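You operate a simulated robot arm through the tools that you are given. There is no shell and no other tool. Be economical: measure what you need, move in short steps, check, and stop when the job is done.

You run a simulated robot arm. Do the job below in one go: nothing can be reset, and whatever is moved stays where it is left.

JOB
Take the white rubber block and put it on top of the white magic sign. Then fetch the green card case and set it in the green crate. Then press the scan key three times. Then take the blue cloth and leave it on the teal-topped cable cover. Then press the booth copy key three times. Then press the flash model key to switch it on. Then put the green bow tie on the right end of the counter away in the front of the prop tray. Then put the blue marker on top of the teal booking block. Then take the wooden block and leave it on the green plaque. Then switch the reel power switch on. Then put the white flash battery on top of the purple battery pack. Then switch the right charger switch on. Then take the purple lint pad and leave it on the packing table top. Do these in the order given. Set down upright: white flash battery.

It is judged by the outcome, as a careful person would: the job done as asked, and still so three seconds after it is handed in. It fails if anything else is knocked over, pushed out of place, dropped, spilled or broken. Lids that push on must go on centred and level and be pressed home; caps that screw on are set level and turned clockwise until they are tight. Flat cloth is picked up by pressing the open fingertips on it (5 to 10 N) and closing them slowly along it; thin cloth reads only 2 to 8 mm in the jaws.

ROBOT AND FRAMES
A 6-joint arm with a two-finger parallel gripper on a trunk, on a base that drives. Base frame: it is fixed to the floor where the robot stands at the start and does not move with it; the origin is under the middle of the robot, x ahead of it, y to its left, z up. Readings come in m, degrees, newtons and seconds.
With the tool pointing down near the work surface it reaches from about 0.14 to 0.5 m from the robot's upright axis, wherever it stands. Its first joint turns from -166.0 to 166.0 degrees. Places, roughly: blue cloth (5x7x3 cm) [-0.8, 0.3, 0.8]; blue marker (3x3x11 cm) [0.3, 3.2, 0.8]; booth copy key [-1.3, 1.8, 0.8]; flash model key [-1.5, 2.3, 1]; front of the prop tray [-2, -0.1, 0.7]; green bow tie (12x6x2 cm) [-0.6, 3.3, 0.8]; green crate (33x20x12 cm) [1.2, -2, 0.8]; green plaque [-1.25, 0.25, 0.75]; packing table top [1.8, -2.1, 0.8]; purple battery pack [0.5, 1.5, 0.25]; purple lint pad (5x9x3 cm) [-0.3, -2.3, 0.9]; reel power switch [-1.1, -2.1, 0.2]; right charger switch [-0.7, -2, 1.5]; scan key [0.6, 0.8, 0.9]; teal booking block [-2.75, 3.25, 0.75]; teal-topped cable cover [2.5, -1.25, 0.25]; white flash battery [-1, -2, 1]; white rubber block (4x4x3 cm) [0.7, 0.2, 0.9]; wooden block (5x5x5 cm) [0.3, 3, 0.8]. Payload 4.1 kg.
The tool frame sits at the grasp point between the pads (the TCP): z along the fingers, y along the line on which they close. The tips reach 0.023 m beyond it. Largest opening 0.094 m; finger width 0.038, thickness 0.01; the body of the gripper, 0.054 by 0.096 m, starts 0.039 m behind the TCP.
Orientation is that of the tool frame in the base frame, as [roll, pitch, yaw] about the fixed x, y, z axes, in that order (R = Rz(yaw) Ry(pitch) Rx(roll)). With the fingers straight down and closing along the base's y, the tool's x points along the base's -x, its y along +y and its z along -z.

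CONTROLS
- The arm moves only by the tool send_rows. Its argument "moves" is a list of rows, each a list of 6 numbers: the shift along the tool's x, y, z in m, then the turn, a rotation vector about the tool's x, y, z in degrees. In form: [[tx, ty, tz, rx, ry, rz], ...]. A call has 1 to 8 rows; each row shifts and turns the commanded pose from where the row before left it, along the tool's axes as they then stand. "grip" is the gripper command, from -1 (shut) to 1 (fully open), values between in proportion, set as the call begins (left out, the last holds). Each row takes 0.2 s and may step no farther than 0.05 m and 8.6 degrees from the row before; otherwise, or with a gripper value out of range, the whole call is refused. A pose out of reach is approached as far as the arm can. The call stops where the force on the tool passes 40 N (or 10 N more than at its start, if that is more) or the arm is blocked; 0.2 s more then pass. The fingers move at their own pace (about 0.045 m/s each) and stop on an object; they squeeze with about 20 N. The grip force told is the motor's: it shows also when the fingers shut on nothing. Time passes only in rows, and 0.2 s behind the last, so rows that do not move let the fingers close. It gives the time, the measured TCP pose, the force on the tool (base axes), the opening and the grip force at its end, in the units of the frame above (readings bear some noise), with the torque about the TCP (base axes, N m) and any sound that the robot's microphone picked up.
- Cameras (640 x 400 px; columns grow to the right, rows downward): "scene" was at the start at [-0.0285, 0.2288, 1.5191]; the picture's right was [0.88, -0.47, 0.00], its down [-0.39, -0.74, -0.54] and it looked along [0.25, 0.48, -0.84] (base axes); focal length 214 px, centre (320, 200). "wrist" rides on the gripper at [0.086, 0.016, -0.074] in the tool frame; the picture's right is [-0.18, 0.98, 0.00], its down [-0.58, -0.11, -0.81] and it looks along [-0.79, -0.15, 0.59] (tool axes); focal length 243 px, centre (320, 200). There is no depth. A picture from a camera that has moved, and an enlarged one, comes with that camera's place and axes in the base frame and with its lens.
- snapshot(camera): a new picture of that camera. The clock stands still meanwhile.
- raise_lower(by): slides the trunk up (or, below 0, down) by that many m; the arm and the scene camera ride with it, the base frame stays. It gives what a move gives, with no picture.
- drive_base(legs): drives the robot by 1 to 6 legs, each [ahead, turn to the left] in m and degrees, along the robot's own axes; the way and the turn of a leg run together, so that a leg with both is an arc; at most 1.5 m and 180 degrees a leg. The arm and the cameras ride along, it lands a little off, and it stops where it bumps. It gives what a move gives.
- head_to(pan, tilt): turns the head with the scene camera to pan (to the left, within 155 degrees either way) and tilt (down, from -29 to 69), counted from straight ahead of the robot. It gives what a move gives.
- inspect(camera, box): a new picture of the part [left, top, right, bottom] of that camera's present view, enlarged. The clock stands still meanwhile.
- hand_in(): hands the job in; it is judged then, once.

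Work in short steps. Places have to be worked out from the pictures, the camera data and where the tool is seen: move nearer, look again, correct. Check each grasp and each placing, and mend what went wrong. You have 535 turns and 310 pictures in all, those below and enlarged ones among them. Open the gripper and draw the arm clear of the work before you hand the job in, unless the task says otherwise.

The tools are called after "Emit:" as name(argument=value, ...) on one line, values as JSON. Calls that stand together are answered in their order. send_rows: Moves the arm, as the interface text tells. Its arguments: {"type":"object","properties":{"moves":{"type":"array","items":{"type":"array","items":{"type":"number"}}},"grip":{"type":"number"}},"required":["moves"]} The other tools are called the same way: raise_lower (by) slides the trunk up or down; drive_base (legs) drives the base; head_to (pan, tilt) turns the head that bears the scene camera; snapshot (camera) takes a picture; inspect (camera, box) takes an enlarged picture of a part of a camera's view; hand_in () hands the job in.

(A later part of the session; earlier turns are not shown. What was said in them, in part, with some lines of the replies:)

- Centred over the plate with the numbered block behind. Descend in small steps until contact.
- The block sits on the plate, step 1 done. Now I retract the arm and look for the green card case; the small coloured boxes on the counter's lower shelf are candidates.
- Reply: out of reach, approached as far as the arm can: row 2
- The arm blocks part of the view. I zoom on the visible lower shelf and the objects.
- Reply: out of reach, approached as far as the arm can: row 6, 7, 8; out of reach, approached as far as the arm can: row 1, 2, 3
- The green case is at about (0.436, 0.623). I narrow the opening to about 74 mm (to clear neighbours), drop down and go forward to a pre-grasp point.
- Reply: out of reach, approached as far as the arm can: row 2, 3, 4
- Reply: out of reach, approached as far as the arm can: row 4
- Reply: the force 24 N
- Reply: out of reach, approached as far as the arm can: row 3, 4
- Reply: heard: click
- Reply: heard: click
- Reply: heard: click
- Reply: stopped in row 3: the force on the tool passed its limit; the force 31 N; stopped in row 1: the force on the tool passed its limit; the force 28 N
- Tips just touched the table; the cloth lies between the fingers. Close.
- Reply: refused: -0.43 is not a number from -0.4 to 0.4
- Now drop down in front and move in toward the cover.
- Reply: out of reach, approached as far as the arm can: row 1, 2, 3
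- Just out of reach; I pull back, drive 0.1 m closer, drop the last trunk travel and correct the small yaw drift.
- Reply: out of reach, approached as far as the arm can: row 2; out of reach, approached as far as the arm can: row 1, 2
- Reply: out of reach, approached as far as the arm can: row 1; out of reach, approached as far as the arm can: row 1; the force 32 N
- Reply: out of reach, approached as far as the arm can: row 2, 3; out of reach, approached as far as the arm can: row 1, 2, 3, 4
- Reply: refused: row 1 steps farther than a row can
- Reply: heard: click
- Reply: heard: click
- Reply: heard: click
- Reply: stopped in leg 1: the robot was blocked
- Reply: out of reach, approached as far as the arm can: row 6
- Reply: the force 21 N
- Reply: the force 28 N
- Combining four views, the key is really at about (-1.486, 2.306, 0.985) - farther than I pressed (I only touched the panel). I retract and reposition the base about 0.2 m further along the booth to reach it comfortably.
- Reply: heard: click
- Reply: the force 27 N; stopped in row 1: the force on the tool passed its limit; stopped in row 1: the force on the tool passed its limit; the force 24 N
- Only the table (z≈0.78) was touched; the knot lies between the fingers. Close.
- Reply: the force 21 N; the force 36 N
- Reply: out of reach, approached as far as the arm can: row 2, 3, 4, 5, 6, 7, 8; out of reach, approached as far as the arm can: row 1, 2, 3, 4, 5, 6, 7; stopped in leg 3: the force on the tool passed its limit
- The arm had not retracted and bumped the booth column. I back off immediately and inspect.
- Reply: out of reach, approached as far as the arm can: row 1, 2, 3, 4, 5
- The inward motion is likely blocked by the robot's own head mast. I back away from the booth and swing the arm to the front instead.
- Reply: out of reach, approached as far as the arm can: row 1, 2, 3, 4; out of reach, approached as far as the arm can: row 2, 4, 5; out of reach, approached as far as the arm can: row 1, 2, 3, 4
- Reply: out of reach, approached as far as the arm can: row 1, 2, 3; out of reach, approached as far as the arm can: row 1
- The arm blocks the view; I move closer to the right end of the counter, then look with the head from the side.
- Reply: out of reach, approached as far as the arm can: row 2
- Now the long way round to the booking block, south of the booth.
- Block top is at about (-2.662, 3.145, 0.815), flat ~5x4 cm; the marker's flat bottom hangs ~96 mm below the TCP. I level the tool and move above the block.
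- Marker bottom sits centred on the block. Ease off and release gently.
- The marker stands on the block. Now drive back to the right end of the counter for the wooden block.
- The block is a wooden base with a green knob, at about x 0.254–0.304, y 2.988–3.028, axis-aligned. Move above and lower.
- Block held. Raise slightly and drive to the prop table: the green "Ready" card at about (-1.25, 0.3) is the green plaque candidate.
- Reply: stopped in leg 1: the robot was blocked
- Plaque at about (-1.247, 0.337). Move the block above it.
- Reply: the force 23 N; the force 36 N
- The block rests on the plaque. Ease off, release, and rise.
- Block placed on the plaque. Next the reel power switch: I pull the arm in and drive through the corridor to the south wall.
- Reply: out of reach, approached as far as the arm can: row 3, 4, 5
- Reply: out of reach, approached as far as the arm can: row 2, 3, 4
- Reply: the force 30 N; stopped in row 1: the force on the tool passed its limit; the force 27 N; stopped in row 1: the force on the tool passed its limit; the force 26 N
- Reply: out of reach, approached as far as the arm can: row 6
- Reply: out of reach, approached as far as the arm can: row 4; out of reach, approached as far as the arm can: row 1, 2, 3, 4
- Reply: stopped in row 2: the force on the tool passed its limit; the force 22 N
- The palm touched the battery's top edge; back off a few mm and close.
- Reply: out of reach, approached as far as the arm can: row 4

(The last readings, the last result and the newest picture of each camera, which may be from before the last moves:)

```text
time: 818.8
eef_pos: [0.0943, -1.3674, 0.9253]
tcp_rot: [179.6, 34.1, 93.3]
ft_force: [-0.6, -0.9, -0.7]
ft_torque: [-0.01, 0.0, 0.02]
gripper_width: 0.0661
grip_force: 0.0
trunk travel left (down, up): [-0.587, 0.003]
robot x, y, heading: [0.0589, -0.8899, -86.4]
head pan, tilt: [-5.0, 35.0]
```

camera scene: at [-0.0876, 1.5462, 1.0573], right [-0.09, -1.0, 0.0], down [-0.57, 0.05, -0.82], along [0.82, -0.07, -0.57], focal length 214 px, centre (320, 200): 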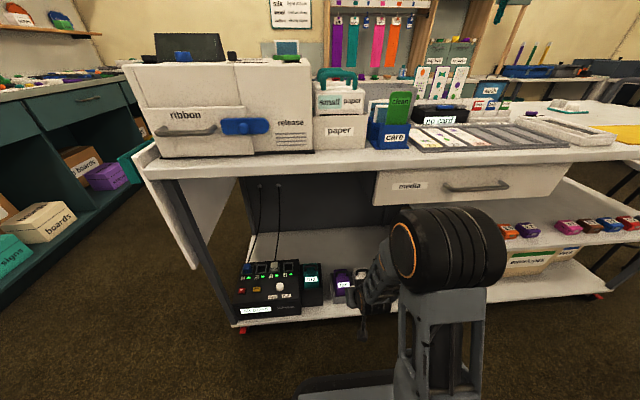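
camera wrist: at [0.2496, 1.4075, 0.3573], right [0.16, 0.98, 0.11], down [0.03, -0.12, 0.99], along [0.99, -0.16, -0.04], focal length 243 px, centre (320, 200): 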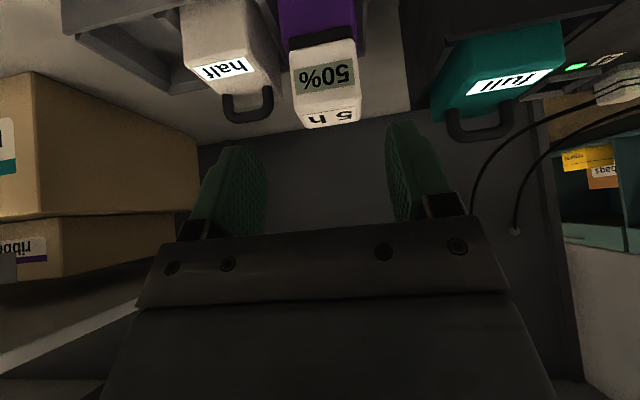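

Emit:
send_rows(moves=[[-0.02, 0, -0.04, 0, 0, 0], [-0.02, 0, -0.04, 0, 0, 0], [-0.02, 0, -0.04, 0, 0, 0], [-0.02, 0, -0.04, 0, 0, 0], [-0.02, 0, -0.04, 0, 0, 0], [-0.02, 0, -0.04, 0, 0, 0], [-0.02, 0, -0.04, 0, 0, 0]], grip=-1)

Emit:
drive_base(legs=[[0, -58.3], [0.8, 0], [0, 54.7]])

Emit:
head_to(pan=-5, tilt=15)

Emit:
snapshot(camera="scene")

```text
time: 820.4
eef_pos: [0.0931, -1.3274, 1.2291]
tcp_rot: [179.6, 34.2, 93.2]
ft_force: [-0.6, 0.2, 0.7]
ft_torque: [-0.01, 0.01, 0.03]
gripper_width: 0.0001
grip_force: 19.9
out of reach, approached as far as the arm can: row 3
trunk travel left (down, up): [-0.587, 0.003]
robot x, y, heading: [0.0595, -0.8887, -86.3]
head pan, tilt: [-5.0, 35.0]
```

```text
time: 829.8
eef_pos: [-0.6413, -1.7706, 1.2269]
tcp_rot: [179.6, 34.3, 86.2]
ft_force: [0.0, 0.6, -0.2]
ft_torque: [0.03, 0.0, 0.01]
gripper_width: 0.0
grip_force: 19.9
trunk travel left (down, up): [-0.587, 0.003]
robot x, y, heading: [-0.6221, -1.3308, -93.3]
head pan, tilt: [-5.0, 35.0]
```

```text
time: 830.6
eef_pos: [-0.6408, -1.7686, 1.2274]
tcp_rot: [179.6, 34.3, 86.2]
ft_force: [0.5, 0.2, -0.7]
ft_torque: [-0.01, -0.01, -0.01]
gripper_width: 0.0
grip_force: 19.5
trunk travel left (down, up): [-0.587, 0.003]
robot x, y, heading: [-0.6264, -1.3327, -93.4]
head pan, tilt: [-5.0, 15.0]
```

```text
59 pictures are left
camera scene: at [-0.4673, -1.3738, 1.6692], right [-0.99, 0.15, 0.0], down [0.04, 0.26, -0.97], along [-0.14, -0.96, -0.26], focal length 214 px, centre (320, 200)
```

scene: 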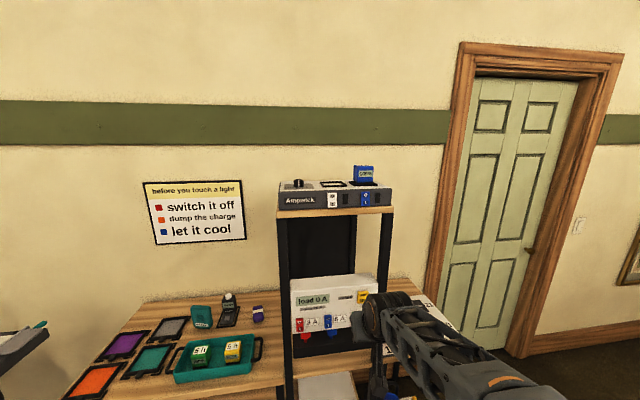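

Emit:
inspect(camera="scene", box=[270, 160, 400, 220])

```text
4.92 times, centred on (335, 190) of scene
camera zoom: at [-0.4673, -1.3738, 1.6692], right [-0.99, 0.15, 0.0], down [0.04, 0.26, -0.97], along [-0.14, -0.96, -0.26], focal length 1056 px, centre (246, 249)
```

zoom: 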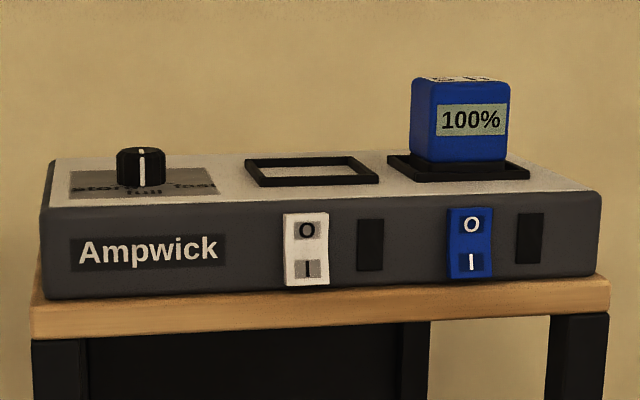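

Move the arm up level with the switch, then tilt the tool horizontal.

Emit:
send_rows(moves=[[-0.0275, -0.0064, -0.028, 0, 0, 0], [-0.0275, -0.0064, -0.028, 0, 0, 0], [-0.0275, -0.0064, -0.028, 0, 0, 0], [-0.0275, -0.0064, -0.028, 0, 0, 0], [-0.0275, -0.0064, -0.028, 0, 0, 0], [-0.0275, -0.0064, -0.028, 0, 0, 0], [-0.0275, -0.0064, -0.028, 0, 0, 0]])

Emit:
send_rows(moves=[[0, 0, 0, 0, -8.4, 0], [0, 0, 0, 0, -8.4, 0], [0, 0, 0, 0, -8.4, 0], [0, 0, 0, 0, -8.4, 0], [0, 0, 0, 0, -8.4, 0], [0, 0, 0, 0, -8.4, 0]])

Emit:
snapshot(camera="wrist")

```text
time: 832.2
eef_pos: [-0.6881, -1.8162, 1.4966]
tcp_rot: [179.5, 34.2, 86.2]
ft_force: [0.4, -0.1, 0.4]
ft_torque: [0.01, 0.03, 0.0]
gripper_width: 0.0001
grip_force: 19.9
trunk travel left (down, up): [-0.587, 0.003]
robot x, y, heading: [-0.6228, -1.3348, -93.7]
head pan, tilt: [-5.0, 15.0]
```

```text
time: 833.6
eef_pos: [-0.6902, -1.8159, 1.4985]
tcp_rot: [176.6, 84.6, 83.0]
ft_force: [0.4, 0.0, -0.6]
ft_torque: [-0.03, 0.02, -0.02]
gripper_width: 0.0
grip_force: 19.9
trunk travel left (down, up): [-0.587, 0.003]
robot x, y, heading: [-0.622, -1.3304, -93.3]
head pan, tilt: [-5.0, 15.0]
```

```text
57 pictures are left
camera wrist: at [-0.6682, -1.7356, 1.418], right [0.98, -0.08, 0.19], down [-0.06, 0.76, 0.65], along [-0.19, -0.65, 0.73], focal length 243 px, centre (320, 200)
```

wrist: 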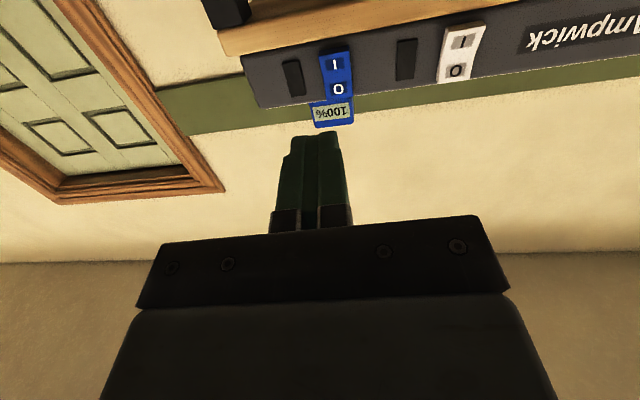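

Emit:
send_rows(moves=[[-0.0024, 0.0052, 0.03, 0, 0, 0], [-0.0024, 0.0052, 0.03, 0, 0, 0], [-0.0024, 0.0052, 0.03, 0, 0, 0]])

Emit:
inspect(camera="wrist", box=[220, 0, 440, 160])

Emit:
inspect(camera="scene", box=[310, 160, 430, 240])

```text
time: 834.4
eef_pos: [-0.6814, -1.9099, 1.4958]
tcp_rot: [176.4, 84.6, 82.7]
ft_force: [-0.6, 0.1, 0.0]
ft_torque: [0.02, -0.02, 0.01]
gripper_width: 0.0001
grip_force: 19.5
trunk travel left (down, up): [-0.587, 0.003]
robot x, y, heading: [-0.6201, -1.331, -93.3]
head pan, tilt: [-5.0, 15.0]
```

```text
2.50 times, centred on (330, 80) of wrist
camera zoom: at [-0.6593, -1.8294, 1.4163], right [0.98, -0.08, 0.19], down [-0.07, 0.75, 0.65], along [-0.19, -0.65, 0.73], focal length 606 px, centre (295, 500)
```

zoom: 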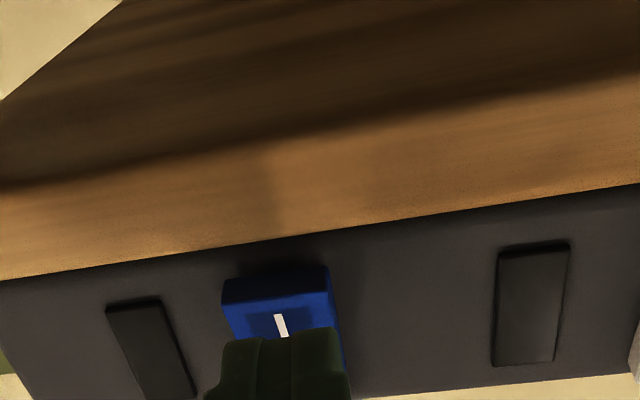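

```text
5.00 times, centred on (370, 200) of scene
camera zoom: at [-0.4673, -1.3747, 1.6692], right [-0.99, 0.15, 0.0], down [0.04, 0.26, -0.97], along [-0.14, -0.96, -0.26], focal length 1072 px, centre (70, 200)
```

zoom: 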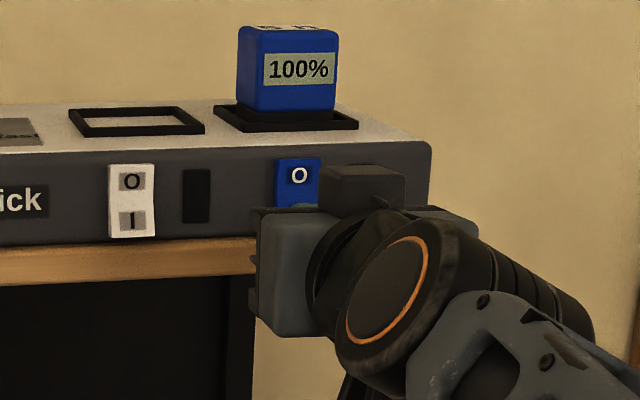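

Tip lines up with the "I" end. Push forward in small steps.

Emit:
send_rows(moves=[[0.001, 0.001, 0.012, 0, 0, 0]])

Emit:
send_rows(moves=[[0, 0, 0.004, 0, 0, 0]])

Emit:
send_rows(moves=[[0, 0, 0.003, 0, 0, 0]])

Emit:
send_rows(moves=[[0, 0, 0.003, 0, 0, 0]])

```text
time: 834.8
eef_pos: [-0.6806, -1.9209, 1.4947]
tcp_rot: [176.6, 84.6, 83.1]
ft_force: [-0.2, 0.2, 0.5]
ft_torque: [-0.04, -0.03, 0.02]
gripper_width: 0.0
grip_force: 20.4
trunk travel left (down, up): [-0.587, 0.003]
robot x, y, heading: [-0.624, -1.3337, -93.4]
head pan, tilt: [-5.0, 15.0]
```

```text
time: 835.2
eef_pos: [-0.6806, -1.9225, 1.4945]
tcp_rot: [176.4, 84.8, 82.9]
ft_force: [1.3, 0.6, -0.2]
ft_torque: [0.0, 0.0, -0.01]
gripper_width: 0.0
grip_force: 19.6
trunk travel left (down, up): [-0.587, 0.003]
robot x, y, heading: [-0.6199, -1.332, -93.4]
head pan, tilt: [-5.0, 15.0]
```

```text
time: 835.6
eef_pos: [-0.6799, -1.9265, 1.4941]
tcp_rot: [176.6, 84.6, 82.9]
ft_force: [0.2, -0.9, 0.9]
ft_torque: [-0.03, 0.01, 0.03]
gripper_width: 0.0003
grip_force: 20.0
trunk travel left (down, up): [-0.587, 0.003]
robot x, y, heading: [-0.621, -1.3286, -93.3]
head pan, tilt: [-5.0, 15.0]
```

```text
time: 836.0
eef_pos: [-0.6823, -1.9291, 1.4937]
tcp_rot: [176.4, 84.6, 82.9]
ft_force: [-0.5, -0.2, 0.8]
ft_torque: [0.02, 0.0, 0.02]
gripper_width: 0.0
grip_force: 19.9
trunk travel left (down, up): [-0.587, 0.003]
robot x, y, heading: [-0.6211, -1.3346, -93.5]
head pan, tilt: [-5.0, 15.0]
```

Emit:
send_rows(moves=[[0, 0, 0.003, 0, 0, 0]])

Emit:
send_rows(moves=[[0, 0, 0.003, 0, 0, 0]])

Emit:
send_rows(moves=[[0, 0, 0.003, 0, 0, 0]])

Emit:
send_rows(moves=[[0, 0, 0.003, 0, 0, 0]])

```text
time: 836.4
eef_pos: [-0.6804, -1.931, 1.4937]
tcp_rot: [176.5, 84.6, 83.0]
ft_force: [0.2, 0.9, 0.7]
ft_torque: [0.0, 0.0, -0.01]
gripper_width: 0.0
grip_force: 20.1
trunk travel left (down, up): [-0.587, 0.003]
robot x, y, heading: [-0.6231, -1.3317, -93.5]
head pan, tilt: [-5.0, 15.0]
```

```text
time: 836.8
eef_pos: [-0.6818, -1.9344, 1.4938]
tcp_rot: [176.6, 84.7, 83.1]
ft_force: [0.2, 0.5, 0.2]
ft_torque: [-0.02, 0.02, -0.01]
gripper_width: 0.0002
grip_force: 19.3
trunk travel left (down, up): [-0.587, 0.003]
robot x, y, heading: [-0.6227, -1.3358, -93.2]
head pan, tilt: [-5.0, 15.0]
```

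```text
time: 837.2
eef_pos: [-0.6808, -1.9355, 1.4939]
tcp_rot: [176.5, 84.7, 82.9]
ft_force: [0.2, 8.1, -3.0]
ft_torque: [-0.05, 0.05, 0.03]
gripper_width: 0.0
grip_force: 19.9
trunk travel left (down, up): [-0.587, 0.003]
robot x, y, heading: [-0.6199, -1.335, -93.3]
head pan, tilt: [-5.0, 15.0]
```

```text
time: 837.6
eef_pos: [-0.6812, -1.9354, 1.4922]
tcp_rot: [176.6, 84.7, 82.9]
ft_force: [1.7, 21.6, -9.7]
ft_torque: [-0.09, 0.05, 0.09]
gripper_width: 0.0
grip_force: 19.5
trunk travel left (down, up): [-0.587, 0.003]
robot x, y, heading: [-0.6249, -1.3325, -93.8]
head pan, tilt: [-5.0, 15.0]
```

Pressing at 22 N; back off and check the rocker.

Emit:
send_rows(moves=[[0, 0, -0.03, 0, 0, 0], [0, 0, -0.04, 0, 0, 0], [0, -0.03, -0.03, 0, 0, 0]])

Emit:
inspect(camera="wrist", box=[260, 20, 440, 130])

Emit:
inspect(camera="scene", box=[310, 160, 430, 240])

```text
time: 838.4
eef_pos: [-0.7073, -1.8377, 1.5042]
tcp_rot: [176.2, 84.7, 82.8]
ft_force: [0.1, -0.1, -0.5]
ft_torque: [-0.03, 0.03, 0.01]
gripper_width: 0.0
grip_force: 19.8
trunk travel left (down, up): [-0.587, 0.003]
robot x, y, heading: [-0.6247, -1.3296, -93.4]
head pan, tilt: [-5.0, 15.0]
```

```text
3.56 times, centred on (350, 75) of wrist
camera zoom: at [-0.6856, -1.7577, 1.4233], right [0.98, -0.08, 0.19], down [-0.07, 0.75, 0.65], along [-0.19, -0.65, 0.73], focal length 863 px, centre (213, 644)
```

zoom: 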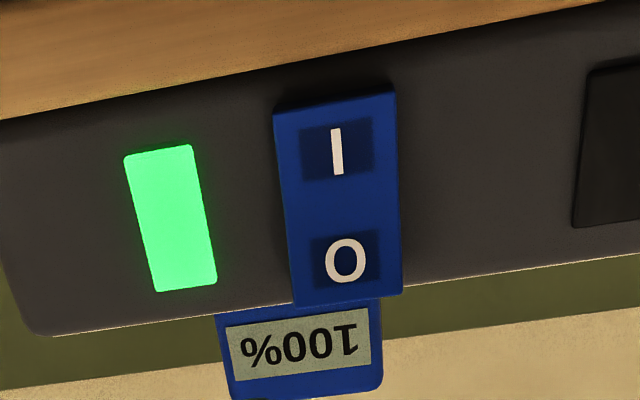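

```text
5.00 times, centred on (370, 200) of scene
camera zoom: at [-0.4675, -1.373, 1.6694], right [-0.99, 0.15, 0.0], down [0.04, 0.26, -0.97], along [-0.14, -0.96, -0.26], focal length 1072 px, centre (70, 200)
```

zoom: 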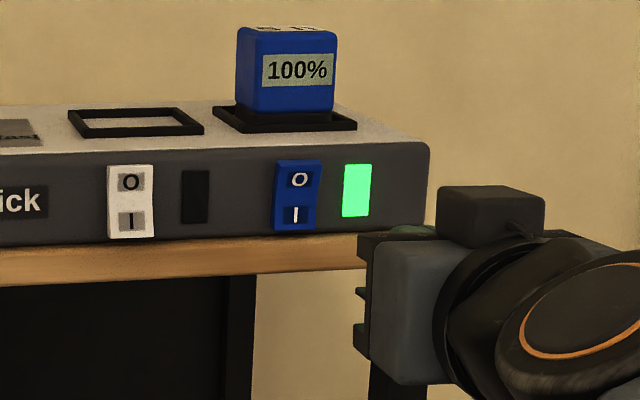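

The charger's green lamp is lit: switched on. Now look for the purple lint pad on the neighbouring table.

Emit:
head_to(pan=15, tilt=40)

Emit:
snapshot(camera="scene")

Emit:
inspect(camera="scene", box=[240, 140, 400, 240])

```text
time: 839.3
eef_pos: [-0.706, -1.8382, 1.5017]
tcp_rot: [176.6, 84.6, 82.9]
ft_force: [0.2, -0.7, -0.3]
ft_torque: [-0.01, 0.0, -0.01]
gripper_width: 0.0003
grip_force: 20.3
trunk travel left (down, up): [-0.587, 0.003]
robot x, y, heading: [-0.6226, -1.3331, -93.4]
head pan, tilt: [15.0, 40.0]
```

```text
52 pictures are left
camera scene: at [-0.4366, -1.3648, 1.6298], right [-0.98, -0.2, 0.0], down [-0.13, 0.63, -0.77], along [0.15, -0.75, -0.64], focal length 214 px, centre (320, 200)
```

scene: 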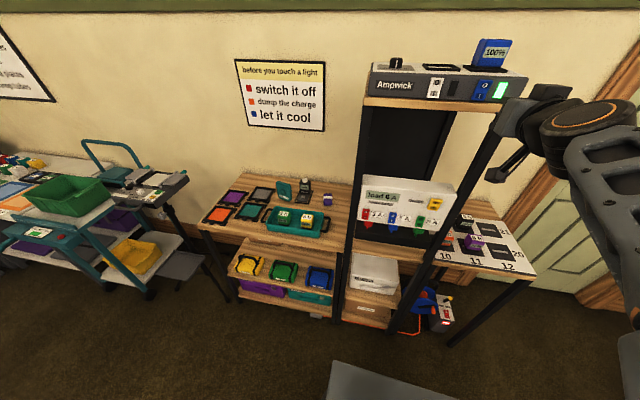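

```text
4.00 times, centred on (320, 190) of scene
camera zoom: at [-0.4366, -1.3648, 1.6298], right [-0.98, -0.2, 0.0], down [-0.13, 0.63, -0.77], along [0.15, -0.75, -0.64], focal length 858 px, centre (320, 240)
```

zoom: 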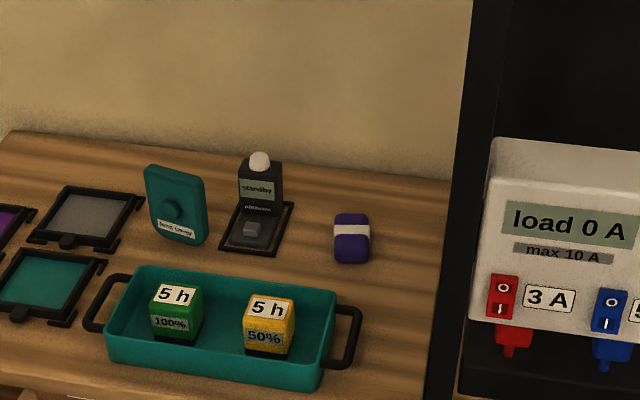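

The lint pad lies at about (-0.297, -2.27), top z≈0.87. I retract, bring the tool vertical, then reposition in front of it.

Emit:
send_rows(moves=[[0, 0, -0.0375, 0, 0, 0], [0, 0, -0.0375, 0, 0, 0], [0, 0, -0.0375, 0, 0, 0], [0, 0, 0, 0, 8.46, 0], [0, 0, 0, 0, 8.46, 0], [0, 0, 0, 0, 8.46, 0], [0, 0, 0, 0, 8.46, 0], [0, 0, 0, 0, 8.46, 0]])

Emit:
send_rows(moves=[[0, 0, 0.03, 0, 8.46, 0], [0, 0, 0.03, 0, 8.46, 0], [0, 0, 0.03, 0, 8.46, 0], [0, 0, 0.03, 0, 8.46, 0], [0, 0, 0.03, 0, 8.46, 0], [0, 0, 0.045, 0, 0, 0], [0, 0, 0.045, 0, 0, 0]])

```text
time: 841.1
eef_pos: [-0.6982, -1.7277, 1.5108]
tcp_rot: [179.5, 42.2, 86.1]
ft_force: [-0.6, -0.4, -0.3]
ft_torque: [-0.03, -0.02, 0.0]
gripper_width: 0.0
grip_force: 20.1
trunk travel left (down, up): [-0.587, 0.003]
robot x, y, heading: [-0.6253, -1.3342, -93.4]
head pan, tilt: [15.0, 40.0]
```

```text
time: 842.7
eef_pos: [-0.7033, -1.7884, 1.2912]
tcp_rot: [179.6, 0.1, 86.3]
ft_force: [0.3, -0.3, 0.9]
ft_torque: [-0.02, -0.01, -0.04]
gripper_width: 0.0003
grip_force: 20.1
trunk travel left (down, up): [-0.587, 0.003]
robot x, y, heading: [-0.62, -1.332, -93.2]
head pan, tilt: [15.0, 40.0]
```

Emit:
drive_base(legs=[[0, 53], [0.42, 0], [0, -50]])

Emit:
snapshot(camera="wrist")

```text
time: 849.8
eef_pos: [-0.3795, -2.0714, 1.2916]
tcp_rot: [179.7, 0.1, 87.8]
ft_force: [0.4, 0.6, -0.2]
ft_torque: [0.0, -0.06, 0.02]
gripper_width: 0.0
grip_force: 19.8
trunk travel left (down, up): [-0.587, 0.003]
robot x, y, heading: [-0.3118, -1.6135, -91.7]
head pan, tilt: [15.0, 40.0]
```

```text
50 pictures are left
camera wrist: at [-0.3608, -1.9859, 1.3655], right [0.98, -0.22, 0.01], down [-0.13, -0.58, 0.81], along [-0.17, -0.79, -0.59], focal length 243 px, centre (320, 200)
```

wrist: 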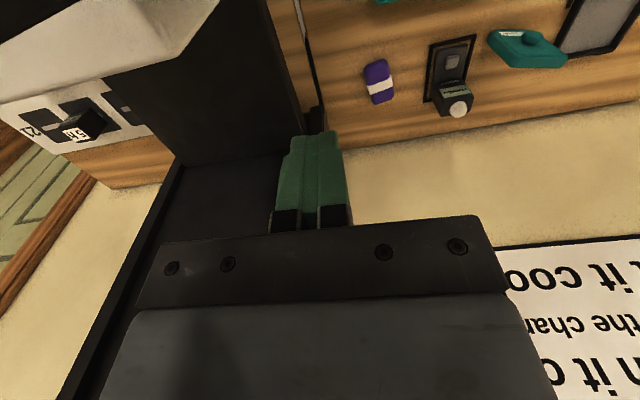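

Pad's long axis is turned about 18°. I align the fingers across its width and come above it.

Emit:
send_rows(moves=[[0, 0, 0.03, 0, 0, -6.7], [0, 0, 0.03, 0, 0, -6.7], [0, 0, 0.03, 0, 0, -6.7], [-0.0444, 0.0041, 0, 0, 0, 0], [-0.0444, 0.0041, 0, 0, 0, 0], [-0.0444, 0.0041, 0, 0, 0, 0], [-0.0444, 0.0041, 0, 0, 0, 0], [-0.0444, 0.0041, 0, 0, 0, 0]], grip=0.7)

Emit:
send_rows(moves=[[0, 0, 0.045, 0, 0, 0], [0, 0, 0.045, 0, 0, 0], [0, 0, 0.045, 0, 0, 0], [0, 0, 0.04, 0, 0, 0]])

Emit:
snapshot(camera="wrist")

```text
time: 851.6
eef_pos: [-0.2907, -2.2777, 1.2038]
tcp_rot: [179.7, 0.0, 108.0]
ft_force: [-0.5, 0.0, -0.2]
ft_torque: [0.01, -0.03, 0.04]
gripper_width: 0.08
grip_force: 0.0
trunk travel left (down, up): [-0.587, 0.003]
robot x, y, heading: [-0.3113, -1.611, -91.9]
head pan, tilt: [15.0, 40.0]
```

```text
time: 852.6
eef_pos: [-0.2921, -2.2772, 1.027]
tcp_rot: [179.7, 0.2, 108.1]
ft_force: [0.0, -0.6, -0.1]
ft_torque: [-0.04, -0.02, 0.01]
gripper_width: 0.08
grip_force: 0.1
trunk travel left (down, up): [-0.587, 0.003]
robot x, y, heading: [-0.3106, -1.6125, -91.8]
head pan, tilt: [15.0, 40.0]
```

```text
49 pictures are left
camera wrist: at [-0.3037, -2.1914, 1.1004], right [0.99, 0.13, 0.01], down [0.07, -0.59, 0.81], along [0.11, -0.8, -0.59], focal length 243 px, centre (320, 200)
```

wrist: 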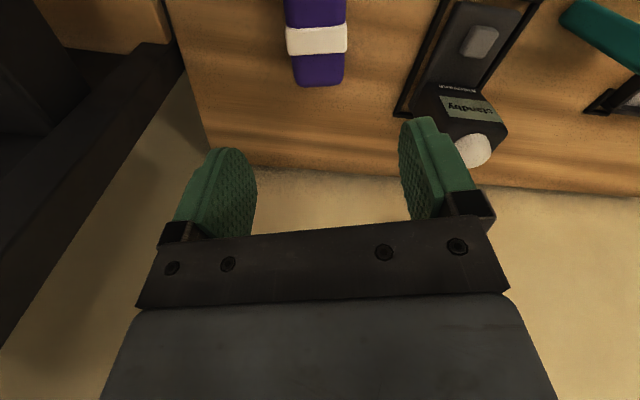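

Aligned over the pad. Descend.

Emit:
send_rows(moves=[[0, 0, 0.045, 0, 0, 0], [0, 0, 0.045, 0, 0, 0], [0, 0, 0.025, 0, 0, 0]])

Emit:
snapshot(camera="wrist")

```text
time: 853.4
eef_pos: [-0.2901, -2.2768, 0.9114]
tcp_rot: [179.7, 0.3, 108.0]
ft_force: [-0.6, 0.6, -0.4]
ft_torque: [0.0, 0.0, 0.01]
gripper_width: 0.0798
grip_force: 0.1
trunk travel left (down, up): [-0.587, 0.003]
robot x, y, heading: [-0.3095, -1.6156, -92.0]
head pan, tilt: [15.0, 40.0]
```

```text
48 pictures are left
camera wrist: at [-0.3011, -2.1906, 0.9854], right [0.99, 0.13, 0.01], down [0.07, -0.59, 0.81], along [0.11, -0.8, -0.59], focal length 243 px, centre (320, 200)
```

wrist: 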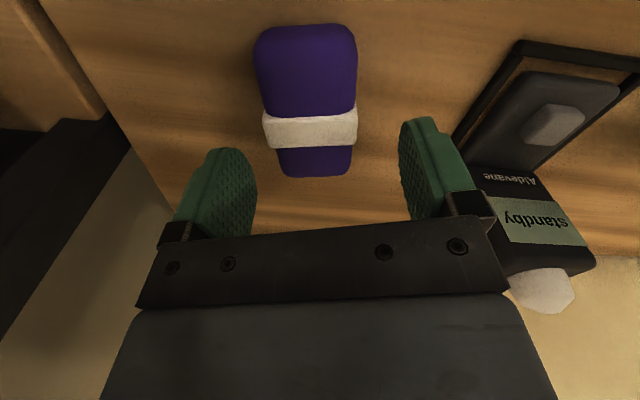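

Emit:
send_rows(moves=[[0, -0.004, 0.025, 0, 0, 0], [0, 0, 0.008, 0, 0, 0]])

Emit:
send_rows(moves=[[0, 0, 0.005, 0, 0, 0]])

Emit:
send_rows(moves=[[0, 0, 0.004, 0, 0, 0]])

```text
time: 854.0
eef_pos: [-0.293, -2.2782, 0.8786]
tcp_rot: [179.6, 0.2, 107.9]
ft_force: [-0.5, 0.6, -0.8]
ft_torque: [0.02, -0.01, 0.01]
gripper_width: 0.08
grip_force: 0.0
trunk travel left (down, up): [-0.587, 0.003]
robot x, y, heading: [-0.313, -1.6149, -92.0]
head pan, tilt: [15.0, 40.0]
```

```text
time: 854.4
eef_pos: [-0.2929, -2.2786, 0.873]
tcp_rot: [179.7, 0.2, 108.0]
ft_force: [0.3, -0.2, 0.3]
ft_torque: [-0.02, 0.02, 0.01]
gripper_width: 0.0799
grip_force: 0.0
trunk travel left (down, up): [-0.587, 0.003]
robot x, y, heading: [-0.3141, -1.6105, -91.6]
head pan, tilt: [15.0, 40.0]
```

```text
time: 854.8
eef_pos: [-0.2932, -2.2771, 0.8735]
tcp_rot: [179.8, 0.3, 108.0]
ft_force: [-0.7, 2.3, 17.0]
ft_torque: [0.1, 0.81, -0.18]
gripper_width: 0.0796
grip_force: 0.0
trunk travel left (down, up): [-0.587, 0.003]
robot x, y, heading: [-0.3096, -1.6105, -91.8]
head pan, tilt: [15.0, 40.0]
```

Table contact reached (tips at z≈0.85). Rise 2 mm and close on the pad.

Emit:
send_rows(moves=[[0, 0, -0.004, 0, 0, 0]])

Emit:
send_rows(moves=[[0, 0, 0, 0, 0, 0], [0, 0, 0, 0, 0, 0], [0, 0, 0, 0, 0, 0], [0, 0, 0, 0, 0, 0]], grip=-1)

Emit:
send_rows(moves=[[0, 0, -0.02, 0, 0, 0], [0, 0, -0.04, 0, 0, 0], [0, 0, -0.045, 0, 0, 0], [0, 0, -0.045, 0, 0, 0], [0, 0, -0.045, 0, 0, 0]])

Emit:
snapshot(camera="wrist")

```text
time: 855.2
eef_pos: [-0.2925, -2.2766, 0.8719]
tcp_rot: [179.6, 0.1, 108.0]
ft_force: [-0.4, -2.2, 2.4]
ft_torque: [-0.06, 0.14, 0.08]
gripper_width: 0.0802
grip_force: 0.4
trunk travel left (down, up): [-0.587, 0.003]
robot x, y, heading: [-0.3116, -1.615, -91.8]
head pan, tilt: [15.0, 40.0]
```

```text
time: 856.2
eef_pos: [-0.2932, -2.2773, 0.874]
tcp_rot: [179.7, 0.2, 107.9]
ft_force: [-0.6, -0.5, 0.0]
ft_torque: [0.01, -0.03, 0.03]
gripper_width: 0.0474
grip_force: 20.6
trunk travel left (down, up): [-0.587, 0.003]
robot x, y, heading: [-0.315, -1.613, -92.1]
head pan, tilt: [15.0, 40.0]
```

```text
time: 857.4
eef_pos: [-0.2934, -2.2783, 1.066]
tcp_rot: [179.8, 0.2, 108.0]
ft_force: [-0.2, -0.4, -0.7]
ft_torque: [-0.01, -0.02, -0.03]
gripper_width: 0.0476
grip_force: 20.3
trunk travel left (down, up): [-0.587, 0.003]
robot x, y, heading: [-0.3113, -1.6152, -92.1]
head pan, tilt: [15.0, 40.0]
```

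```text
47 pictures are left
camera wrist: at [-0.3039, -2.1908, 1.14], right [0.99, 0.13, 0.01], down [0.07, -0.59, 0.81], along [0.11, -0.8, -0.59], focal length 243 px, centre (320, 200)
```

wrist: 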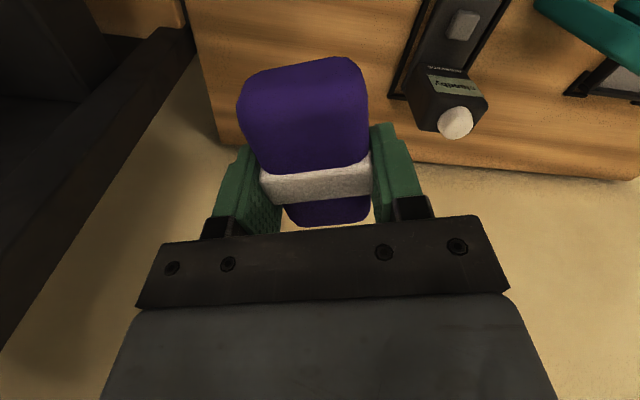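

Pad held. Pull back and drive to the packing table.

Emit:
send_rows(moves=[[0.038, 0.0124, -0.01, 0, 0, 0], [0.038, 0.0124, -0.01, 0, 0, 0], [0.038, 0.0124, -0.01, 0, 0, 0], [0.038, 0.0124, -0.01, 0, 0, 0], [0.038, 0.0124, -0.01, 0, 0, 0]])

Emit:
drive_base(legs=[[-0.32, 0], [0, 92], [1.3, 0], [0.75, 0], [0, -90]])

Emit:
head_to(pan=5, tilt=45)

Emit:
snapshot(camera="scene")

```text
time: 858.6
eef_pos: [-0.2949, -2.0772, 1.119]
tcp_rot: [179.7, 0.3, 108.0]
ft_force: [-0.5, 0.7, -1.0]
ft_torque: [-0.02, 0.0, 0.03]
gripper_width: 0.0472
grip_force: 20.0
trunk travel left (down, up): [-0.587, 0.003]
robot x, y, heading: [-0.3129, -1.6128, -92.1]
head pan, tilt: [15.0, 40.0]
```

```text
time: 878.2
eef_pos: [1.7653, -1.8384, 1.1189]
tcp_rot: [179.6, 0.2, 108.5]
ft_force: [0.0, 0.2, -1.1]
ft_torque: [-0.01, -0.02, 0.03]
gripper_width: 0.0472
grip_force: 19.5
trunk travel left (down, up): [-0.587, 0.003]
robot x, y, heading: [1.747, -1.3745, -91.4]
head pan, tilt: [15.0, 40.0]
```

```text
time: 878.9
eef_pos: [1.7646, -1.8374, 1.1192]
tcp_rot: [179.7, 0.2, 108.5]
ft_force: [-0.7, 0.2, -0.2]
ft_torque: [-0.01, -0.01, 0.01]
gripper_width: 0.0476
grip_force: 20.2
trunk travel left (down, up): [-0.587, 0.003]
robot x, y, heading: [1.7423, -1.3756, -91.3]
head pan, tilt: [5.0, 45.0]
```

```text
46 pictures are left
camera scene: at [1.9168, -1.3972, 1.6225], right [-1.0, -0.06, 0.0], down [-0.04, 0.71, -0.71], along [0.04, -0.71, -0.71], focal length 214 px, centre (320, 200)
```

scene: 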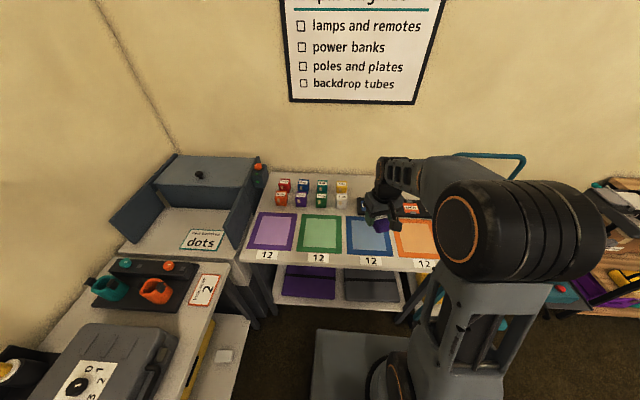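

Emit:
inspect(camera="scene", box=[230, 160, 450, 280])

```text
2.91 times, centred on (340, 220) of scene
camera zoom: at [1.9168, -1.3972, 1.6225], right [-1.0, -0.06, 0.0], down [-0.04, 0.71, -0.71], along [0.04, -0.71, -0.71], focal length 624 px, centre (262, 142)
```

zoom: 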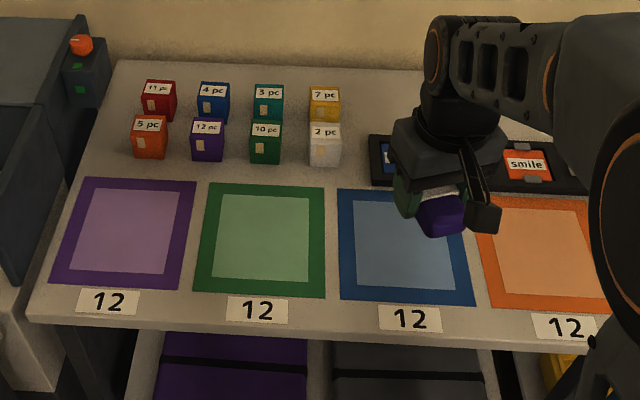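

There is bare table behind the black strip, around (1.74, -2.315). I drive a little closer and extend with a slight tilt.

Emit:
drive_base(legs=[[0.24, 0]])

Emit:
snapshot(camera="wrist")

```text
time: 880.7
eef_pos: [1.7593, -2.079, 1.1198]
tcp_rot: [179.7, 0.2, 108.6]
ft_force: [-0.1, 0.6, 0.0]
ft_torque: [-0.01, 0.03, 0.01]
gripper_width: 0.0474
grip_force: 19.6
trunk travel left (down, up): [-0.587, 0.003]
robot x, y, heading: [1.7397, -1.6168, -91.0]
head pan, tilt: [5.0, 45.0]
```

```text
44 pictures are left
camera wrist: at [1.7477, -1.993, 1.1931], right [0.99, 0.14, 0.01], down [0.08, -0.58, 0.81], along [0.12, -0.8, -0.59], focal length 243 px, centre (320, 200)
```

wrist: 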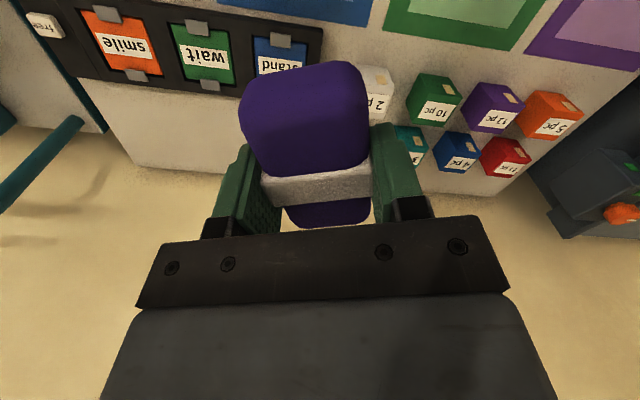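

Bare table there spans y≈-2.24 to -2.44; I choose (1.68, -2.32), clear of the boxes. Tilt 20° and move over it.

Emit:
send_rows(moves=[[0, 0, 0, 0, -6.7, 0], [0, 0, 0, 0, -6.7, 0], [0, 0, 0, 0, -6.7, 0], [-0.019, -0.0217, 0.0327, 0, 0, 0], [-0.019, -0.0217, 0.0327, 0, 0, 0], [-0.019, -0.0217, 0.0327, 0, 0, 0], [-0.019, -0.0217, 0.0327, 0, 0, 0]])

Emit:
send_rows(moves=[[-0.019, -0.0217, 0.0327, 0, 0, 0], [-0.019, -0.0217, 0.0327, 0, 0, 0], [-0.019, -0.0217, 0.0327, 0, 0, 0]])

Emit:
snapshot(camera="wrist")

Emit:
snapshot(camera="scene")

```text
time: 882.3
eef_pos: [1.7138, -2.2184, 1.0215]
tcp_rot: [179.7, 20.3, 108.6]
ft_force: [0.3, -1.3, -0.3]
ft_torque: [-0.03, 0.02, 0.01]
gripper_width: 0.0473
grip_force: 19.5
trunk travel left (down, up): [-0.587, 0.003]
robot x, y, heading: [1.735, -1.6145, -91.0]
head pan, tilt: [5.0, 45.0]
```

```text
time: 883.1
eef_pos: [1.6826, -2.3202, 0.9501]
tcp_rot: [179.7, 20.3, 108.5]
ft_force: [-0.4, -0.3, -0.8]
ft_torque: [0.02, 0.0, 0.0]
gripper_width: 0.0475
grip_force: 19.9
trunk travel left (down, up): [-0.587, 0.003]
robot x, y, heading: [1.74, -1.6162, -90.9]
head pan, tilt: [5.0, 45.0]
```

```text
43 pictures are left
camera wrist: at [1.6632, -2.2159, 0.9889], right [0.99, 0.15, 0.07], down [-0.02, -0.29, 0.96], along [0.16, -0.95, -0.28], focal length 243 px, centre (320, 200)
```

wrist: 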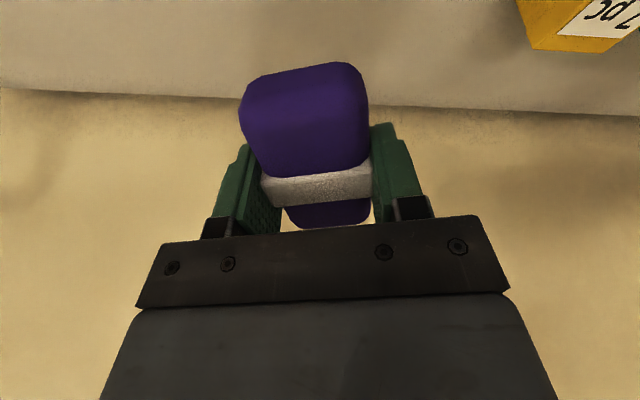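

```text
42 pictures are left
camera scene: at [1.9107, -1.6377, 1.6225], right [-1.0, -0.07, 0.0], down [-0.05, 0.71, -0.71], along [0.05, -0.71, -0.71], focal length 214 px, centre (320, 200)
```

scene: 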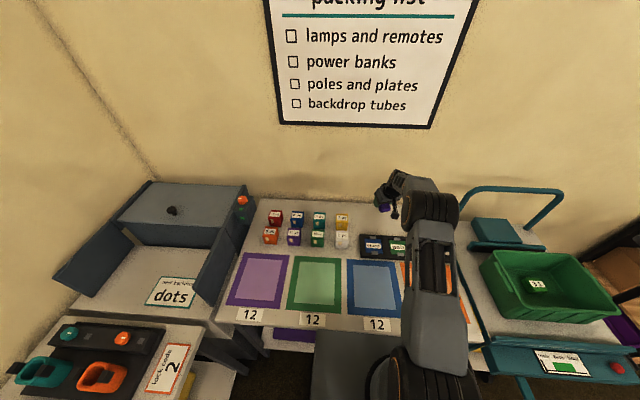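

Bare table is below. Lower vertically until contact.

Emit:
send_rows(moves=[[0.0103, 0, 0.0282, 0, 0, 0], [0.0103, 0, 0.0282, 0, 0, 0], [0.0068, 0, 0.0188, 0, 0, 0]])

Emit:
snapshot(camera="wrist")

```text
time: 883.9
eef_pos: [1.6824, -2.3214, 0.8693]
tcp_rot: [179.7, 20.2, 108.5]
ft_force: [-0.7, 0.1, -1.5]
ft_torque: [-0.01, 0.0, 0.0]
gripper_width: 0.0472
grip_force: 19.9
trunk travel left (down, up): [-0.587, 0.003]
robot x, y, heading: [1.737, -1.6192, -90.8]
head pan, tilt: [5.0, 45.0]
```

```text
41 pictures are left
camera wrist: at [1.6636, -2.2161, 0.9081], right [0.99, 0.15, 0.07], down [-0.02, -0.29, 0.96], along [0.16, -0.95, -0.28], focal length 243 px, centre (320, 200)
```

wrist: 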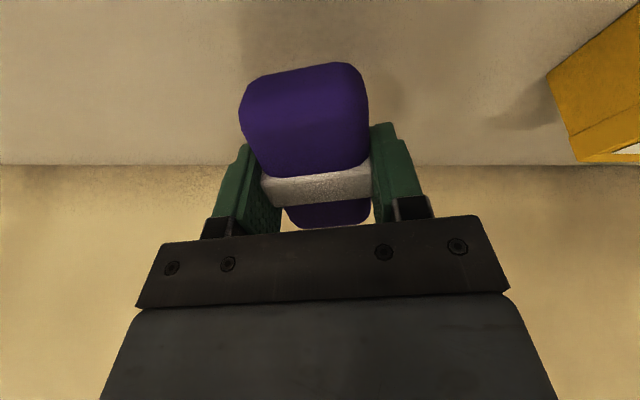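

Emit:
send_rows(moves=[[0.0034, 0, 0.0094, 0, 0, 0], [0.0021, 0, 0.0056, 0, 0, 0]])

Emit:
send_rows(moves=[[0.0017, 0, 0.0047, 0, 0, 0]])

Emit:
send_rows(moves=[[0.0014, 0, 0.0038, 0, 0, 0]])

Emit:
send_rows(moves=[[0.0014, 0, 0.0038, 0, 0, 0]])

```text
time: 884.5
eef_pos: [1.6836, -2.3235, 0.8537]
tcp_rot: [179.7, 20.4, 108.5]
ft_force: [-1.2, 0.3, -0.7]
ft_torque: [0.03, -0.01, 0.01]
gripper_width: 0.0474
grip_force: 19.9
trunk travel left (down, up): [-0.587, 0.003]
robot x, y, heading: [1.7378, -1.6138, -91.0]
head pan, tilt: [5.0, 45.0]
```

```text
time: 884.9
eef_pos: [1.682, -2.3229, 0.8481]
tcp_rot: [179.6, 20.2, 108.5]
ft_force: [0.0, -0.1, -1.2]
ft_torque: [-0.02, 0.01, 0.02]
gripper_width: 0.0471
grip_force: 20.2
trunk travel left (down, up): [-0.587, 0.003]
robot x, y, heading: [1.74, -1.6165, -90.7]
head pan, tilt: [5.0, 45.0]
```

```text
time: 885.3
eef_pos: [1.6831, -2.3226, 0.845]
tcp_rot: [179.7, 20.3, 108.5]
ft_force: [-0.3, 0.4, -1.2]
ft_torque: [0.06, 0.02, -0.01]
gripper_width: 0.0473
grip_force: 20.0
trunk travel left (down, up): [-0.587, 0.003]
robot x, y, heading: [1.74, -1.6139, -90.7]
head pan, tilt: [5.0, 45.0]
```

```text
time: 885.7
eef_pos: [1.6832, -2.323, 0.8417]
tcp_rot: [179.7, 20.4, 108.5]
ft_force: [0.5, 0.2, -0.3]
ft_torque: [0.02, 0.04, -0.03]
gripper_width: 0.0472
grip_force: 20.3
trunk travel left (down, up): [-0.587, 0.003]
robot x, y, heading: [1.74, -1.6141, -90.6]
head pan, tilt: [5.0, 45.0]
```

Emit:
send_rows(moves=[[0.0014, 0, 0.0038, 0, 0, 0]])

Emit:
send_rows(moves=[[0.0014, 0, 0.0038, 0, 0, 0]])

Emit:
send_rows(moves=[[0.001, 0, 0.0028, 0, 0, 0]])

Emit:
send_rows(moves=[[0.001, 0, 0.0028, 0, 0, 0]])

```text
time: 886.1
eef_pos: [1.6838, -2.3208, 0.8376]
tcp_rot: [179.8, 20.4, 108.5]
ft_force: [0.8, 0.8, 5.9]
ft_torque: [0.23, 0.23, -0.02]
gripper_width: 0.0474
grip_force: 19.7
trunk travel left (down, up): [-0.587, 0.003]
robot x, y, heading: [1.7383, -1.615, -91.1]
head pan, tilt: [5.0, 45.0]
```

```text
time: 886.5
eef_pos: [1.6838, -2.3223, 0.8354]
tcp_rot: [180.0, 20.6, 108.6]
ft_force: [1.5, -0.1, 20.4]
ft_torque: [0.65, 0.28, -0.08]
gripper_width: 0.0474
grip_force: 20.6
trunk travel left (down, up): [-0.587, 0.003]
robot x, y, heading: [1.7398, -1.6097, -90.7]
head pan, tilt: [5.0, 45.0]
```

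```text
time: 886.9
eef_pos: [1.6835, -2.322, 0.833]
tcp_rot: [179.9, 20.7, 108.6]
ft_force: [2.6, -8.6, 21.1]
ft_torque: [0.54, 0.26, 0.06]
gripper_width: 0.0478
grip_force: 19.7
trunk travel left (down, up): [-0.587, 0.003]
robot x, y, heading: [1.7381, -1.6142, -90.6]
head pan, tilt: [5.0, 45.0]
```

```text
time: 887.3
eef_pos: [1.6843, -2.3209, 0.8291]
tcp_rot: [179.8, 20.4, 108.6]
ft_force: [1.5, -5.3, 25.1]
ft_torque: [0.69, 0.3, 0.0]
gripper_width: 0.0473
grip_force: 20.4
trunk travel left (down, up): [-0.587, 0.003]
robot x, y, heading: [1.7394, -1.6129, -91.0]
head pan, tilt: [5.0, 45.0]
```

The pad's near end is on the table. Open gently and withdraw.

Emit:
send_rows(moves=[[-0.0005, 0, -0.0015, 0, 0, 0], [0, 0, 0, 0, 0, 0], [0, 0, 0, 0, 0, 0]], grip=0.4)

Emit:
send_rows(moves=[[0, 0, -0.02, 0, 0, 0], [0, 0, -0.04, 0, 0, 0], [0, 0, -0.045, 0, 0, 0], [0, 0, -0.045, 0, 0, 0]])

Emit:
snapshot(camera="wrist")

Emit:
inspect(camera="scene", box=[320, 170, 460, 270])

```text
time: 888.1
eef_pos: [1.683, -2.3191, 0.8288]
tcp_rot: [179.7, 20.2, 108.6]
ft_force: [11.1, 0.3, 11.5]
ft_torque: [0.02, 0.11, -0.01]
gripper_width: 0.0608
grip_force: 0.0
trunk travel left (down, up): [-0.587, 0.003]
robot x, y, heading: [1.7387, -1.6149, -90.9]
head pan, tilt: [5.0, 45.0]
```

```text
time: 889.1
eef_pos: [1.6656, -2.2699, 0.9674]
tcp_rot: [179.8, 20.2, 108.5]
ft_force: [0.1, 0.7, 0.2]
ft_torque: [0.01, 0.01, 0.0]
gripper_width: 0.0659
grip_force: 0.0
trunk travel left (down, up): [-0.587, 0.003]
robot x, y, heading: [1.7382, -1.6135, -91.0]
head pan, tilt: [5.0, 45.0]
```

```text
40 pictures are left
camera wrist: at [1.6469, -2.1653, 1.0081], right [0.99, 0.15, 0.07], down [-0.02, -0.29, 0.96], along [0.16, -0.95, -0.28], focal length 243 px, centre (320, 200)
```

wrist: 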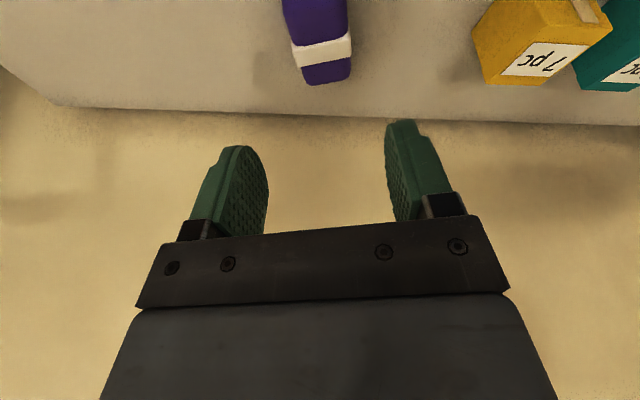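

```text
4.00 times, centred on (390, 220) of scene
camera zoom: at [1.9109, -1.6366, 1.6224], right [-1.0, -0.07, 0.0], down [-0.05, 0.71, -0.71], along [0.05, -0.71, -0.71], focal length 858 px, centre (40, 120)
```

zoom: 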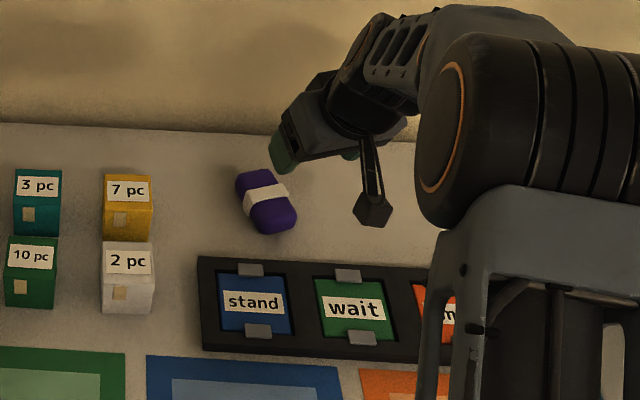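

The lint pad lies flat on the bare packing table. Draw the arm clear and back the robot away.

Emit:
send_rows(moves=[[0, 0, -0.045, 0, 0, 0], [0.03, 0, -0.035, 0, 0, 0], [0.035, 0, -0.02, 0, 0, 0], [0.035, 0, -0.02, 0, 0, 0]], grip=1)

Emit:
drive_base(legs=[[-0.35, 0]])

Emit:
snapshot(camera="scene")

```text
time: 890.1
eef_pos: [1.6215, -2.1438, 1.0475]
tcp_rot: [179.7, 20.4, 108.6]
ft_force: [0.1, 0.5, 0.3]
ft_torque: [0.02, 0.0, -0.01]
gripper_width: 0.0939
grip_force: 0.1
trunk travel left (down, up): [-0.587, 0.003]
robot x, y, heading: [1.7378, -1.6119, -90.7]
head pan, tilt: [5.0, 45.0]
```

```text
time: 892.4
eef_pos: [1.6249, -1.7848, 1.0462]
tcp_rot: [179.7, 20.3, 108.2]
ft_force: [-0.1, 0.3, -0.6]
ft_torque: [-0.05, -0.03, -0.01]
gripper_width: 0.0939
grip_force: 0.0
trunk travel left (down, up): [-0.587, 0.003]
robot x, y, heading: [1.7458, -1.2582, -91.4]
head pan, tilt: [5.0, 45.0]
```

```text
38 pictures are left
camera scene: at [1.9177, -1.2805, 1.6225], right [-1.0, -0.07, 0.0], down [-0.05, 0.71, -0.71], along [0.05, -0.71, -0.71], focal length 214 px, centre (320, 200)
```

scene: 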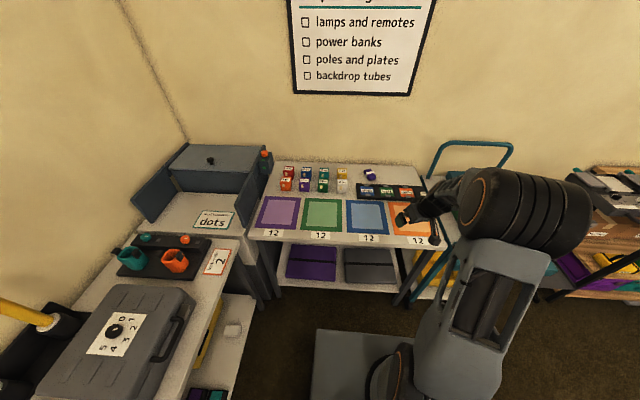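

Before handing in, I'll verify the flash model state with a distant look, driving back along the known clear route.

Emit:
drive_base(legs=[[0, -107.6], [0.95, 0], [0.9, 0], [0, -71.5], [1.45, 0]])

Emit:
head_to(pan=45, tilt=18)

Emit:
snapshot(camera="scene")

```text
time: 916.3
eef_pos: [-0.0665, 1.3276, 1.046]
tcp_rot: [179.7, 20.2, -66.5]
ft_force: [1.0, -0.2, 0.0]
ft_torque: [-0.04, 0.02, 0.02]
gripper_width: 0.0941
grip_force: 0.2
trunk travel left (down, up): [-0.587, 0.003]
robot x, y, heading: [-0.1367, 0.7907, 94.4]
head pan, tilt: [5.0, 45.0]
```

```text
time: 917.4
eef_pos: [-0.0658, 1.3274, 1.0467]
tcp_rot: [179.7, 20.3, -66.5]
ft_force: [-0.2, -0.3, -0.2]
ft_torque: [0.0, 0.01, 0.01]
gripper_width: 0.0939
grip_force: 0.1
trunk travel left (down, up): [-0.587, 0.003]
robot x, y, heading: [-0.1378, 0.788, 94.1]
head pan, tilt: [45.0, 18.0]
```

```text
37 pictures are left
camera scene: at [-0.3707, 0.78, 1.6643], right [0.66, 0.76, 0.0], down [0.23, -0.2, -0.95], along [-0.72, 0.62, -0.31], focal length 214 px, centre (320, 200)
```

scene: 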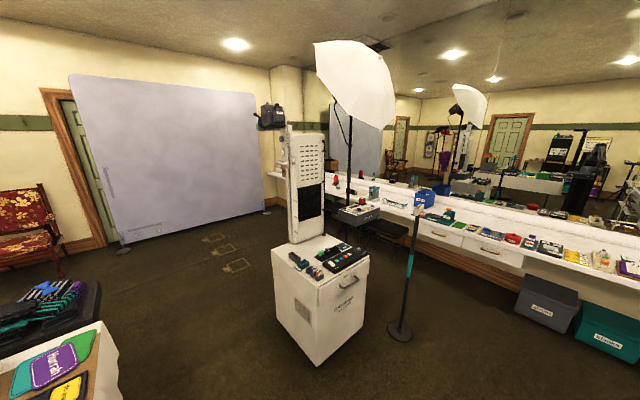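

Emit:
inspect(camera="scene", box=[325, 190, 395, 235])

Emit:
inspect(camera="scene", box=[280, 20, 420, 240])

```text
8.89 times, centred on (360, 212) of scene
camera zoom: at [-0.3707, 0.78, 1.6643], right [0.66, 0.76, 0.0], down [0.23, -0.2, -0.95], along [-0.72, 0.62, -0.31], focal length 1906 px, centre (-36, 89)
```

zoom: 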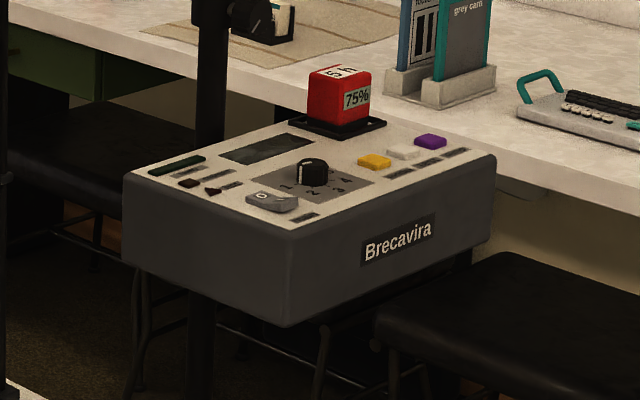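

```text
1.82 times, centred on (350, 130) of scene
camera zoom: at [-0.3707, 0.78, 1.6643], right [0.66, 0.76, 0.0], down [0.23, -0.2, -0.95], along [-0.72, 0.62, -0.31], focal length 390 px, centre (266, 327)
```

zoom: 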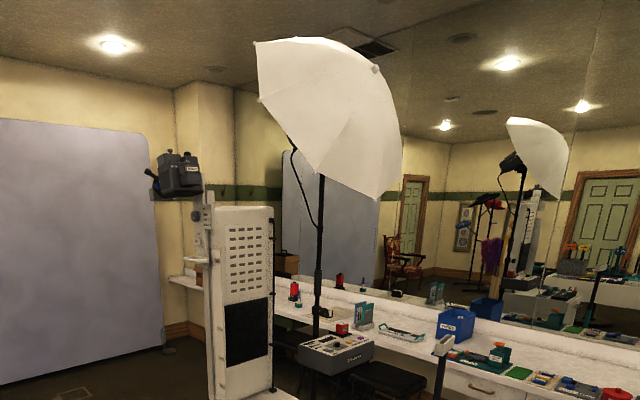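

The key shows one clean press and nothing is out of place; the arm is clear with the gripper open, so I hand in.

Emit:
hand_in()

```text
The job is handed in.
```

I did all thirteen steps in order and handed the job in; the one thing I could not confirm is that the flash model light came on.

- **Flash model key:** My first try missed and pressed only the panel beside the key. The second press gave one click. No lamp was visible on the pack when I looked again at the end.
- **Contact while moving:** The arm and base bumped the photo booth lightly a few times, and the arm also came up against something by the battery table. I saw nothing out of place afterwards.
- **Other results:** The scan and booth copy keys each gave three clicks, and the reel and right charger lamps are lit. I checked each placed item after setting it down, and the white flash battery stands upright on the purple battery pack.
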